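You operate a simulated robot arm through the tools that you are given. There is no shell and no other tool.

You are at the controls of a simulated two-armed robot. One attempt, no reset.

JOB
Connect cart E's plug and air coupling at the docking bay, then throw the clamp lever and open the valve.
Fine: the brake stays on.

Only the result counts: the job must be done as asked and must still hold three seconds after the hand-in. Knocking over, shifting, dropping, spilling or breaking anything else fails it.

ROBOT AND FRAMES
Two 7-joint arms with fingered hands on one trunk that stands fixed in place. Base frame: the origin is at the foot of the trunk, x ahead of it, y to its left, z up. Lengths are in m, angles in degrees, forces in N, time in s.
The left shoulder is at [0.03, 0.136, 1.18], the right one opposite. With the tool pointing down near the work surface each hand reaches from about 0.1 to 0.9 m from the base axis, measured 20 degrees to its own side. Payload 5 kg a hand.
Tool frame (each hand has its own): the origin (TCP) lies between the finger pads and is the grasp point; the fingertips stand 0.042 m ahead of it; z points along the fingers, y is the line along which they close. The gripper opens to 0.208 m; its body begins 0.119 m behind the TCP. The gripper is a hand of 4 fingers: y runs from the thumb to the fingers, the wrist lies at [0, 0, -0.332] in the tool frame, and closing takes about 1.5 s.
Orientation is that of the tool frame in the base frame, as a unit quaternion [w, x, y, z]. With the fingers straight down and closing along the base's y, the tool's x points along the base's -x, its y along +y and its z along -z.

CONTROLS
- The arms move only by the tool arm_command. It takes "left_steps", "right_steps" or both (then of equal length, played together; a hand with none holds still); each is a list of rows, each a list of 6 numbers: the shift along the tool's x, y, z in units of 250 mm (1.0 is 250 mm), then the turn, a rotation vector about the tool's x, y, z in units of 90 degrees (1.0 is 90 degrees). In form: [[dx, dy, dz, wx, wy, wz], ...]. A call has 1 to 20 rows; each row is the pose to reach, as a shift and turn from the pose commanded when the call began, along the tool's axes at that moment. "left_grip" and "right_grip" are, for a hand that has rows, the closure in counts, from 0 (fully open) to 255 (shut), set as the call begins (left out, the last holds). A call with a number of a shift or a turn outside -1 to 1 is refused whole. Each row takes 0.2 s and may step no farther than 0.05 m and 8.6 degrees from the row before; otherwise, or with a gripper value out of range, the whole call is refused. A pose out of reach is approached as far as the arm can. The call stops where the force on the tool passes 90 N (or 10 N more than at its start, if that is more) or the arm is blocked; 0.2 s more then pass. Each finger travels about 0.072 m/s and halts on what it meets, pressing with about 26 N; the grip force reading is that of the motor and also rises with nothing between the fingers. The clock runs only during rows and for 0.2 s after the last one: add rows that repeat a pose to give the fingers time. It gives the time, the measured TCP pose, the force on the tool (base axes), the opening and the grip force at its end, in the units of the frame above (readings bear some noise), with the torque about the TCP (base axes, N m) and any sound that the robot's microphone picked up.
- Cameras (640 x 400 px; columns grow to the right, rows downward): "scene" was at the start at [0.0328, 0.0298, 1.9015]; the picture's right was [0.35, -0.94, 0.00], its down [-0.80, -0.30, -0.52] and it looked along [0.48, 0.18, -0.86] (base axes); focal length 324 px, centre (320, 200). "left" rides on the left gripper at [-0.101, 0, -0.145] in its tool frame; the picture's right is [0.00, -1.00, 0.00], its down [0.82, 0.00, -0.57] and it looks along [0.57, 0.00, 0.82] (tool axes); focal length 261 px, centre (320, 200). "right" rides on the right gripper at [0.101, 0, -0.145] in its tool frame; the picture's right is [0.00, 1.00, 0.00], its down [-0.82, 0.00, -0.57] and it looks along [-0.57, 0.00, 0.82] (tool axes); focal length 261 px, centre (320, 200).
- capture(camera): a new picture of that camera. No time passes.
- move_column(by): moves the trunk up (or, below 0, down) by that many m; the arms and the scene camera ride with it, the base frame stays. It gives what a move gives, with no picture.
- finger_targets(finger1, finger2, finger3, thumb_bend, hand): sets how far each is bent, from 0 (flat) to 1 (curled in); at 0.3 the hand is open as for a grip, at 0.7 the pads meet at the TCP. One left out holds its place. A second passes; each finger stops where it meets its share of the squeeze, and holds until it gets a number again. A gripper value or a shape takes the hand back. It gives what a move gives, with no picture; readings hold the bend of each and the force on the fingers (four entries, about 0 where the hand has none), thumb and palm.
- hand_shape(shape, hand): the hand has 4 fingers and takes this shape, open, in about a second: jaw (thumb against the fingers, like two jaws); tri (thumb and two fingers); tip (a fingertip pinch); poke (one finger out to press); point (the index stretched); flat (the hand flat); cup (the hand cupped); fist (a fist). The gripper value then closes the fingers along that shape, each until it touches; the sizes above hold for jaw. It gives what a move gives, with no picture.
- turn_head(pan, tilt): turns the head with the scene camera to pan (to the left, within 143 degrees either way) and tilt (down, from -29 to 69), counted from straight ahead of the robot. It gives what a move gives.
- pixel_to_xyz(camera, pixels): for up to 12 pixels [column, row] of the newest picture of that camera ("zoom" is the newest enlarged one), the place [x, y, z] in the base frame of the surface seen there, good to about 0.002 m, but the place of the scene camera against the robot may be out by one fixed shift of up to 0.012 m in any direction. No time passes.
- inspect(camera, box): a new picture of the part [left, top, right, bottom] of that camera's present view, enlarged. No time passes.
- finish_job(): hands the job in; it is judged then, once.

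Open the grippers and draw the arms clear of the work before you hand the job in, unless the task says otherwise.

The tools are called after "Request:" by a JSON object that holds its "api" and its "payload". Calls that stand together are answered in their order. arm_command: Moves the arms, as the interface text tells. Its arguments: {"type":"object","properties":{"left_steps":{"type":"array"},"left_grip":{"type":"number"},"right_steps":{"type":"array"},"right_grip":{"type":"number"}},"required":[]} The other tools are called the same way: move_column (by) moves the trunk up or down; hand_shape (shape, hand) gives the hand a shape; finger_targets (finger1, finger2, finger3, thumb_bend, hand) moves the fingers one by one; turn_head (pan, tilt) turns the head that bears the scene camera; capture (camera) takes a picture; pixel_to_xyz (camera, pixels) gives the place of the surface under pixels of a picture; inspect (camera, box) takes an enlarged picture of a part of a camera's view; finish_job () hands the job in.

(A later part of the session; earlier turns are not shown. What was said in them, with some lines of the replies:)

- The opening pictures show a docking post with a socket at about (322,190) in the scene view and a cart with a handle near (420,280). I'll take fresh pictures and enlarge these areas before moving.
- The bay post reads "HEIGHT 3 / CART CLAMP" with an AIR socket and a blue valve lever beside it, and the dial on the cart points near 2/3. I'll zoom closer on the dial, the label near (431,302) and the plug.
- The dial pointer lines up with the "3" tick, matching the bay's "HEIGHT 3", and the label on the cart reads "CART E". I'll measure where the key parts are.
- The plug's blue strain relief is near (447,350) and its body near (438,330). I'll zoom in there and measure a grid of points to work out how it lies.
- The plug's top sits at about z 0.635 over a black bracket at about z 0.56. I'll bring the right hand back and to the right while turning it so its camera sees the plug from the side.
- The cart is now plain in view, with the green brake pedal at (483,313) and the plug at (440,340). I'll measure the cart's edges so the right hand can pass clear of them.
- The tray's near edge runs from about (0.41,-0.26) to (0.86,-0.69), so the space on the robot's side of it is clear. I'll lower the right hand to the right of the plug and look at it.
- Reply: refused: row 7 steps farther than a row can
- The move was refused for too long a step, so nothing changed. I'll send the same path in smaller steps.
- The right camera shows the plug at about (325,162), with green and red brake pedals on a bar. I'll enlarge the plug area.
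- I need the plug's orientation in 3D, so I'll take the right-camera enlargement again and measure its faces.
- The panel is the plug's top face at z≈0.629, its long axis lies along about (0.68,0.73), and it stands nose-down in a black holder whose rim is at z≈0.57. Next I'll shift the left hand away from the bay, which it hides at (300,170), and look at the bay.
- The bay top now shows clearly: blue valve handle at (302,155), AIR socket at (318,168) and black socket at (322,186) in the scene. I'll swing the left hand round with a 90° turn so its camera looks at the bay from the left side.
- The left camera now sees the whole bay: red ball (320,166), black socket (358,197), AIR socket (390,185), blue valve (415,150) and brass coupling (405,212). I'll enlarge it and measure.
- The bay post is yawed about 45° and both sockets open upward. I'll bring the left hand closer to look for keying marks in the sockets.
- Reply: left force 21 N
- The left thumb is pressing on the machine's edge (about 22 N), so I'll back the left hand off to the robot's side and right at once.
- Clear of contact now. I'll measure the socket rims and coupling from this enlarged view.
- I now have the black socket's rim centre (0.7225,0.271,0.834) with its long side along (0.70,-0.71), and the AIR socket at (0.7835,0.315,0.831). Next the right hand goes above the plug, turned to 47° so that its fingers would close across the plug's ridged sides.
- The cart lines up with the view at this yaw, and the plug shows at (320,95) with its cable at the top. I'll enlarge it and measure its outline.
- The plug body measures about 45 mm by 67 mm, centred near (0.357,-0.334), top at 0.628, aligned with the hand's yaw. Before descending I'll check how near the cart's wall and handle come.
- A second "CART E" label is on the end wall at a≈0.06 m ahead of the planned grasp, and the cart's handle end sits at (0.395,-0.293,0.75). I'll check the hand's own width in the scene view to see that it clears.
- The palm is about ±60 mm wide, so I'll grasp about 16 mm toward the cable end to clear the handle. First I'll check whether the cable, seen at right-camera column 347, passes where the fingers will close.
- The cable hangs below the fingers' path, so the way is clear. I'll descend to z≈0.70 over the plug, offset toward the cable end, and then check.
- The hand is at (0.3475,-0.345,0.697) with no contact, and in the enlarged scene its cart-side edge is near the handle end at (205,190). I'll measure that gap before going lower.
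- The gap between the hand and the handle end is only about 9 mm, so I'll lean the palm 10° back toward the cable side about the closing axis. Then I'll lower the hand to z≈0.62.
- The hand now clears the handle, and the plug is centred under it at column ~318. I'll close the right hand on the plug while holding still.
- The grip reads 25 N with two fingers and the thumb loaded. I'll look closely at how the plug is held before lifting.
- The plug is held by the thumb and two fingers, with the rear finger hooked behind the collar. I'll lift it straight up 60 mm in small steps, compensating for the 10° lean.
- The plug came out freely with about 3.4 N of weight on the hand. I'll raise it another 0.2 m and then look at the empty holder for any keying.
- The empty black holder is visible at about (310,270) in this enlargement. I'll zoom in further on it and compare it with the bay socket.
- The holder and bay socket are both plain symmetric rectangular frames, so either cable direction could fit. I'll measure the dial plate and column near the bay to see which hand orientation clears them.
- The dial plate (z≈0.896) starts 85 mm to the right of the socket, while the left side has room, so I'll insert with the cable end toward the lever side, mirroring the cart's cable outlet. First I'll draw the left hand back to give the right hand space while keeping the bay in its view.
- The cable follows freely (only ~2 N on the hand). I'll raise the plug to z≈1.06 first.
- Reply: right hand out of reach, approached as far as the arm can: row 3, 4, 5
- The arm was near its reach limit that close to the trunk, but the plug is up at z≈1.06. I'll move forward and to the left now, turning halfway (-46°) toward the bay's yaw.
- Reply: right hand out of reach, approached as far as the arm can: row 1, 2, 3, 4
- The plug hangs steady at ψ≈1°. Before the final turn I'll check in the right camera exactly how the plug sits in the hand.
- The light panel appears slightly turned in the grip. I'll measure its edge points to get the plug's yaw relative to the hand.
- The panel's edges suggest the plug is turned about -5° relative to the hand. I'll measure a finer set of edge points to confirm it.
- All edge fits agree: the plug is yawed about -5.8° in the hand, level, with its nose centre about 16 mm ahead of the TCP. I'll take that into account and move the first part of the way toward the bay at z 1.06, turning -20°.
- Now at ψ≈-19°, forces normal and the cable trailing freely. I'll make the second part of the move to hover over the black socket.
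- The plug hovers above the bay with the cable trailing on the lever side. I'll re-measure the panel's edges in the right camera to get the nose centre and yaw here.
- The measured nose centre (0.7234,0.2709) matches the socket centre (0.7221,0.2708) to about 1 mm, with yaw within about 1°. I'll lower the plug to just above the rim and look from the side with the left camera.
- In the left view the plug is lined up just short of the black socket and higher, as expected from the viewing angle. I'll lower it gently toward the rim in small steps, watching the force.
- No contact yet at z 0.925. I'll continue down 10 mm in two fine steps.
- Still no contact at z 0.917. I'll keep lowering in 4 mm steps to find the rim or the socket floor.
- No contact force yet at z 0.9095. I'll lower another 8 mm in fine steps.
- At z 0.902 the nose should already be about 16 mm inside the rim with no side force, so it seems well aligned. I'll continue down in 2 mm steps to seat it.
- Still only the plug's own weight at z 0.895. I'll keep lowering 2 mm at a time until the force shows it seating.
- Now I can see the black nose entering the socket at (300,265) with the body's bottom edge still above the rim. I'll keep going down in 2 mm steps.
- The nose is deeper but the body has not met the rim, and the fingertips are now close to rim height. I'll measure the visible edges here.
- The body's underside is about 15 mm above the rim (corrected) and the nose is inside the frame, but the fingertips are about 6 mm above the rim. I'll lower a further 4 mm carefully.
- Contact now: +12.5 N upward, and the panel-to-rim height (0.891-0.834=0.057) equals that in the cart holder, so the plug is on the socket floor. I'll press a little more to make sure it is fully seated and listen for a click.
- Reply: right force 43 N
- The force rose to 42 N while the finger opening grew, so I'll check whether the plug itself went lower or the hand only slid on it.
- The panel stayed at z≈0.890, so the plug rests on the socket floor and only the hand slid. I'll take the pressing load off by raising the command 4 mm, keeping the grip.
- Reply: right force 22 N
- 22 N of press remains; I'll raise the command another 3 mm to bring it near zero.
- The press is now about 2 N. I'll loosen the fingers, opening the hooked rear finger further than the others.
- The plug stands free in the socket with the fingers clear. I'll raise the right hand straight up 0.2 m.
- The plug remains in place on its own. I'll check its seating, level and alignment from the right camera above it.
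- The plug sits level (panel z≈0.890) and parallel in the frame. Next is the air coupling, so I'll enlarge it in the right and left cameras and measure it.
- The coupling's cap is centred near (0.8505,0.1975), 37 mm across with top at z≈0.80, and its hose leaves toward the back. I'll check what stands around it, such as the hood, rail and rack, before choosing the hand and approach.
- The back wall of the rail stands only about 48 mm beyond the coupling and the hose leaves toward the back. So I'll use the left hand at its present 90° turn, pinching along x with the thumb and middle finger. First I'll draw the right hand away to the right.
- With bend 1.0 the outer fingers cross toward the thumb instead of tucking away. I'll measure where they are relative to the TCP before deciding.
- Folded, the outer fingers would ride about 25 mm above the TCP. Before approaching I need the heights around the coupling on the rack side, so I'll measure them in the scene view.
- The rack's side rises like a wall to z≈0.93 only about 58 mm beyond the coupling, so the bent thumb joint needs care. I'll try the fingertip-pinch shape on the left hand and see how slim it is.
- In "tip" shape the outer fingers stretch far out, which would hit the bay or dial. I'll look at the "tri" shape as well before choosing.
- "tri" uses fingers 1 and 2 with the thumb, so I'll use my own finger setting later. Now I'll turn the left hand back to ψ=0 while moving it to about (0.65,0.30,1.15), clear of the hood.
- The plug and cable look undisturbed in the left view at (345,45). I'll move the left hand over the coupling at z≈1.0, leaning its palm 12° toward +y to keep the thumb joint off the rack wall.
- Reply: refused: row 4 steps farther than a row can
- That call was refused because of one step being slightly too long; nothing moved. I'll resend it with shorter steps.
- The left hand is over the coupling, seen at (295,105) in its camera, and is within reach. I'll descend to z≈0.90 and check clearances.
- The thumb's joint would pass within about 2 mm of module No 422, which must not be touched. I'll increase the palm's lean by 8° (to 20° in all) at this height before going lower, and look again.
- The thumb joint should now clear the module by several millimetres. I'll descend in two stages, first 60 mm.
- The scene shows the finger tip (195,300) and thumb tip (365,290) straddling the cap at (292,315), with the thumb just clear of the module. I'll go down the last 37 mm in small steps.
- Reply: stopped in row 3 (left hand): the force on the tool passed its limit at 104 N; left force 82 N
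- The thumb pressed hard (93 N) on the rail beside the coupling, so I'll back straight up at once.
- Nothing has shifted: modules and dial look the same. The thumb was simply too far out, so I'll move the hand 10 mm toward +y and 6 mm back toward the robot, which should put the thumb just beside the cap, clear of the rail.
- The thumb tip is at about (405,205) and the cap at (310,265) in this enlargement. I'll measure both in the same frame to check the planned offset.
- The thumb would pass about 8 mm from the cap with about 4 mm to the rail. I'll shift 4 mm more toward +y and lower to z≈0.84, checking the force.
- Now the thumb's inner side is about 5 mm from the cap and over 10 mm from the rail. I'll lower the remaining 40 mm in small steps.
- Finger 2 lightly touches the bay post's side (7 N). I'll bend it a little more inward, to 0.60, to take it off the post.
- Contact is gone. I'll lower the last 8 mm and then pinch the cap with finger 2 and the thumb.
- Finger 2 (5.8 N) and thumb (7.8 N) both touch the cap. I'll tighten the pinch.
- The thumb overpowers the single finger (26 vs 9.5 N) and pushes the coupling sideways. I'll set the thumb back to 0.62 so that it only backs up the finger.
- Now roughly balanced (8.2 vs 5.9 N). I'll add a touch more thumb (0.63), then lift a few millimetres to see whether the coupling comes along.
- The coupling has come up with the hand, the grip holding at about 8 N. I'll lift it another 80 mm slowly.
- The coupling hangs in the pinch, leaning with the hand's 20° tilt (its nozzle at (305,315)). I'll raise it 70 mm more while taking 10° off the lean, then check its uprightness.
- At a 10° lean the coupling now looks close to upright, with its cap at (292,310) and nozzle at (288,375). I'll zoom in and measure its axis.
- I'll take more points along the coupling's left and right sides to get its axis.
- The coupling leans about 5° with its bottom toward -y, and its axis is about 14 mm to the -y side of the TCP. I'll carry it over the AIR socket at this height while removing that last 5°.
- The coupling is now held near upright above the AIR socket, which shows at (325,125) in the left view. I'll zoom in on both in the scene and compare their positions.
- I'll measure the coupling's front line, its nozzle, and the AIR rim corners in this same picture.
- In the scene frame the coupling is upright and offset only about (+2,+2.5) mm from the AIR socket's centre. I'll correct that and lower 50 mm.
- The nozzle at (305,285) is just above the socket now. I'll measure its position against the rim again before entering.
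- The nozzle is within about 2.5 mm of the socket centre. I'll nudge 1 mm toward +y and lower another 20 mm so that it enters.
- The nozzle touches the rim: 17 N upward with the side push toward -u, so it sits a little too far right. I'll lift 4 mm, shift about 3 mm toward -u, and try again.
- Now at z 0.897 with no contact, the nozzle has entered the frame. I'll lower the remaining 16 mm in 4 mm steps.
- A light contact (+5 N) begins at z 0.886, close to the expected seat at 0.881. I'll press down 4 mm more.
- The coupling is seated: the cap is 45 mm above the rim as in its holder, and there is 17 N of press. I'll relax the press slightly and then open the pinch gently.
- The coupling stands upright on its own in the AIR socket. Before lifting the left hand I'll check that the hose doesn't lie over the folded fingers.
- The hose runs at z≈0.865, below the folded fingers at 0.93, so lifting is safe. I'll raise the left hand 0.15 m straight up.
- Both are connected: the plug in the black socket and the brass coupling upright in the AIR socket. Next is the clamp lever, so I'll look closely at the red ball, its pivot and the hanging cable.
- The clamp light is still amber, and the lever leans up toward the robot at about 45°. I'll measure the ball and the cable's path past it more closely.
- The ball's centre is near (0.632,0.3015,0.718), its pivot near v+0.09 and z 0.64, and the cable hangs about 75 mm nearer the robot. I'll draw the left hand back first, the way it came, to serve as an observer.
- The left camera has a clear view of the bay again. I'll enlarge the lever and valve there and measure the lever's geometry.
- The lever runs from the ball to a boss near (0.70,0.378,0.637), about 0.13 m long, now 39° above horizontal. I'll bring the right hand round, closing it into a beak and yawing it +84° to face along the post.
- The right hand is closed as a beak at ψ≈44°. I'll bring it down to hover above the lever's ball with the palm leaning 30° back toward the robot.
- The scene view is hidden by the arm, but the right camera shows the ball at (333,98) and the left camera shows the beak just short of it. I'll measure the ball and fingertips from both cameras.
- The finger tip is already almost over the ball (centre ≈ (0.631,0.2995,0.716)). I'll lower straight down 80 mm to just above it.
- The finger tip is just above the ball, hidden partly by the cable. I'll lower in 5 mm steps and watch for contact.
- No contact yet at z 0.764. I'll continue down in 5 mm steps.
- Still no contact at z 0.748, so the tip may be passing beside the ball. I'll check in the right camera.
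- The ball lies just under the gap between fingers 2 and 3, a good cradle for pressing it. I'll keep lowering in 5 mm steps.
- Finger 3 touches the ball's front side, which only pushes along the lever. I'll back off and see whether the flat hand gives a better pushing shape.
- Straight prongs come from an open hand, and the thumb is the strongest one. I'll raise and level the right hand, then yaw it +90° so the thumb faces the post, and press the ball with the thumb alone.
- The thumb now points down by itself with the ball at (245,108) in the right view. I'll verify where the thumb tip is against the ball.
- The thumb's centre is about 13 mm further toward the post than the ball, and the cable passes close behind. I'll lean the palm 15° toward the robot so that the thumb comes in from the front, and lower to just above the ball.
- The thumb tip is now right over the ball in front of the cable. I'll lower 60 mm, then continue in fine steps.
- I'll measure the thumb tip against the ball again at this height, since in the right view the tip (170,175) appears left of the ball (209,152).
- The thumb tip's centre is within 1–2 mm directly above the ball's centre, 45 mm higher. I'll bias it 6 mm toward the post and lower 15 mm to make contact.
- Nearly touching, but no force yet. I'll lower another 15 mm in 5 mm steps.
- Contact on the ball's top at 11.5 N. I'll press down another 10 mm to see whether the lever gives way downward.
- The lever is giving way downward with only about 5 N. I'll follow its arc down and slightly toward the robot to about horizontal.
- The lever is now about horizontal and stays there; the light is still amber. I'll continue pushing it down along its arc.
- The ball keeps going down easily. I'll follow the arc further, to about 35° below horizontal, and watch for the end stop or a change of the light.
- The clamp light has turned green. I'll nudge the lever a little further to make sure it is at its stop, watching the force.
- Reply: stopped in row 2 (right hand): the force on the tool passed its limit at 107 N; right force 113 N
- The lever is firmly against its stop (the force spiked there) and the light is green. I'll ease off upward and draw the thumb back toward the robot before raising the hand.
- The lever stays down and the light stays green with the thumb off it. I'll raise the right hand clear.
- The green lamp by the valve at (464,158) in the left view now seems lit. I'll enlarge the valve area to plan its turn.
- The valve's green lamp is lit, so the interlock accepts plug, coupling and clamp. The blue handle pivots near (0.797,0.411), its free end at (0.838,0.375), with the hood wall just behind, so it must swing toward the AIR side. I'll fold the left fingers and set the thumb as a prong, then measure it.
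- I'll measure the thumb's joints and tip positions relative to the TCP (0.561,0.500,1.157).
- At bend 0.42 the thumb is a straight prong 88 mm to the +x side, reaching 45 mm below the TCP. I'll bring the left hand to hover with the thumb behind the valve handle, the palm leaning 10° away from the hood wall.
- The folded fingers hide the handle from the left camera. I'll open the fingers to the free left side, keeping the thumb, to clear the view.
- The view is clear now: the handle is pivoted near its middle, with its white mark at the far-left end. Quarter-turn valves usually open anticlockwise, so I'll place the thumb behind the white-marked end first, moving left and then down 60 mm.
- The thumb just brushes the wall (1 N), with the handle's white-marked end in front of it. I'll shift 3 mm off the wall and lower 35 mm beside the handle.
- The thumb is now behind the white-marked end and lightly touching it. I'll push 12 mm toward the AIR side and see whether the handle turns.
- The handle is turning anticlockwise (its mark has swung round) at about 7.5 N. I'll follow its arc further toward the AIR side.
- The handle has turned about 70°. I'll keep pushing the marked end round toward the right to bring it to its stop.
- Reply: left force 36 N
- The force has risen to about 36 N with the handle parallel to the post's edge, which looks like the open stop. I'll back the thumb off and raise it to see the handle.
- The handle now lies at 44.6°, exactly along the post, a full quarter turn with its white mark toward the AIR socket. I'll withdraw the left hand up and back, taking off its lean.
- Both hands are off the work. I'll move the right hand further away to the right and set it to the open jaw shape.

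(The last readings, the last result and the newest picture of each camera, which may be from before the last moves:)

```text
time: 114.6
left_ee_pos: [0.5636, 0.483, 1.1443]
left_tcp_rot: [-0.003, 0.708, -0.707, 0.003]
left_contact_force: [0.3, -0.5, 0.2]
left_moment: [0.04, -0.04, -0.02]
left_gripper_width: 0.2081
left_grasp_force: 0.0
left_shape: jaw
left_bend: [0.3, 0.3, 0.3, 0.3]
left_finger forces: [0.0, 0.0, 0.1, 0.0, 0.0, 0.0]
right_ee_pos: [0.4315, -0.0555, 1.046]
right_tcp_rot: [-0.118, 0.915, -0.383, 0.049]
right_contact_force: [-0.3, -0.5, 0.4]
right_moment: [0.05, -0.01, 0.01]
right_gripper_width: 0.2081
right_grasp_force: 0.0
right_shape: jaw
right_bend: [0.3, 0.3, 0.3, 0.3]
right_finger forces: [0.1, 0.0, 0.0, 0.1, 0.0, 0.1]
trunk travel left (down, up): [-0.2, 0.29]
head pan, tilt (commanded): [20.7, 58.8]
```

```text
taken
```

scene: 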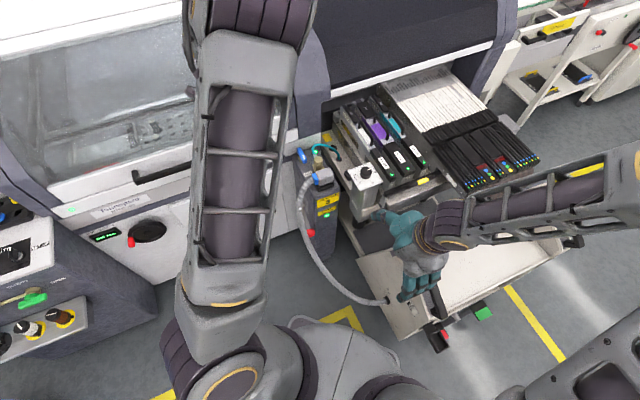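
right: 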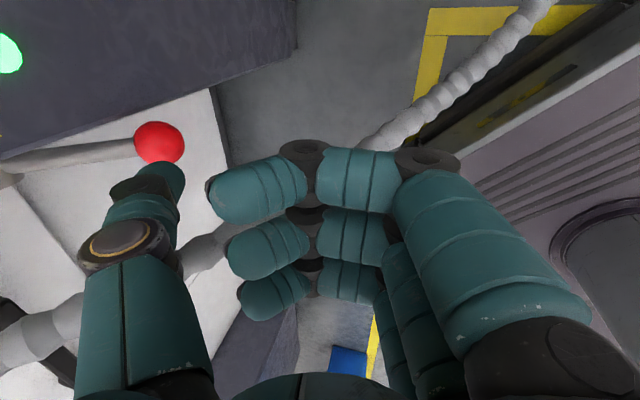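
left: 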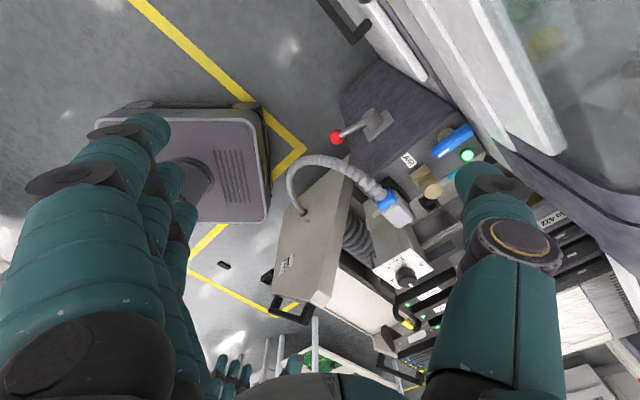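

The clamp light at (327,215) is green. I'll check the final state of the bay, dial and modules up close.

Request:
{"api": "inspect", "payload": {"camera": "scene", "box": [285, 140, 365, 200]}}

Request:
{"api": "inspect", "payload": {"camera": "scene", "box": [290, 190, 370, 250]}}

Request:
{"api": "inspect", "payload": {"camera": "scene", "box": [325, 90, 445, 210]}}

Request:
{"api": "inspect", "payload": {"camera": "left", "box": [316, 90, 476, 230]}}

```text
6.67 times, centred on (325, 170) of scene
```

zoom: 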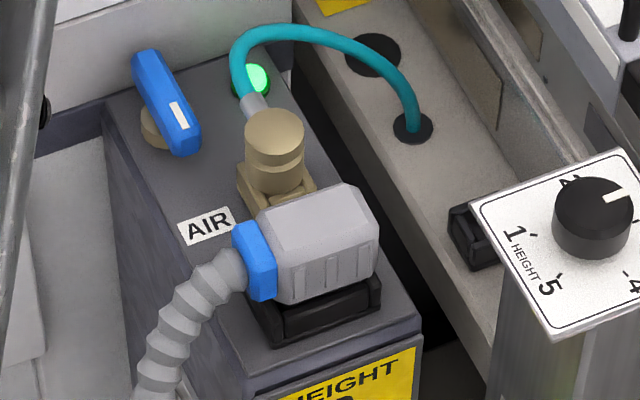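

```text
6.67 times, centred on (330, 220) of scene
```

zoom: 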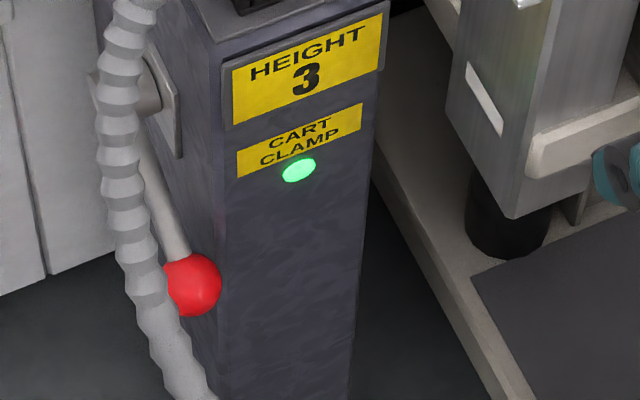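

```text
3.33 times, centred on (385, 150) of scene
```

zoom: 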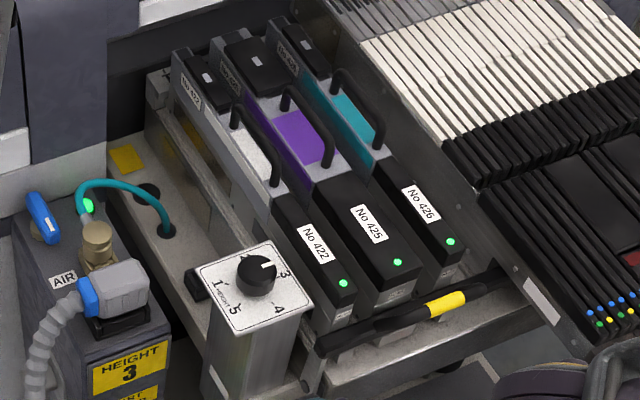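

```text
2.86 times, centred on (396, 160) of left
```

zoom: 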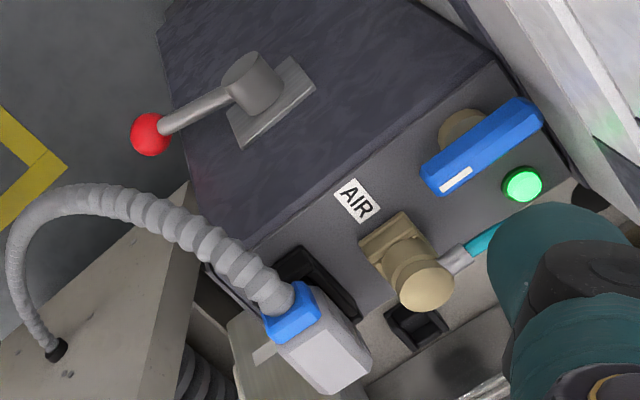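

All is as asked: the plug and coupling are seated, the lever is down with the clamp light green, and the valve is a quarter turn open with its lamp green. The dial, modules and brake are untouched and both hands are open and clear, so I hand the job in.

Request:
{"api": "finish_job", "payload": {}}

```text
The job is handed in.
```

Cart E is docked, and the job has been handed in:

- **Plug:** it is seated in the black socket on the bay. I set it with the cable toward the lever side, since the socket showed no keying.
- **Air coupling:** it stands upright in the AIR socket.
- **Clamp lever:** it is thrown down to its stop, and the clamp light changed from amber to green.
- **Valve:** I turned it a quarter turn anticlockwise until it met its stop. It now lines up with the post, with the white mark toward the AIR socket. Its lamp went green once the clamp was on.
- **Brake and height:** I did not touch the brake. The height dial was already at 3, the number on the bay, so I left it there.

Three contacts along the way:

- **Hood edge:** the left thumb pressed the edge of the machine's hood at about 22 N.
- **Rail:** the left thumb hit the rail beside the coupling at about 93 N.
- **Lever stop:** pressing the clamp lever onto its stop peaked at 107 N.

I saw nothing shifted afterward in the pictures. Both hands are open and clear of the work.
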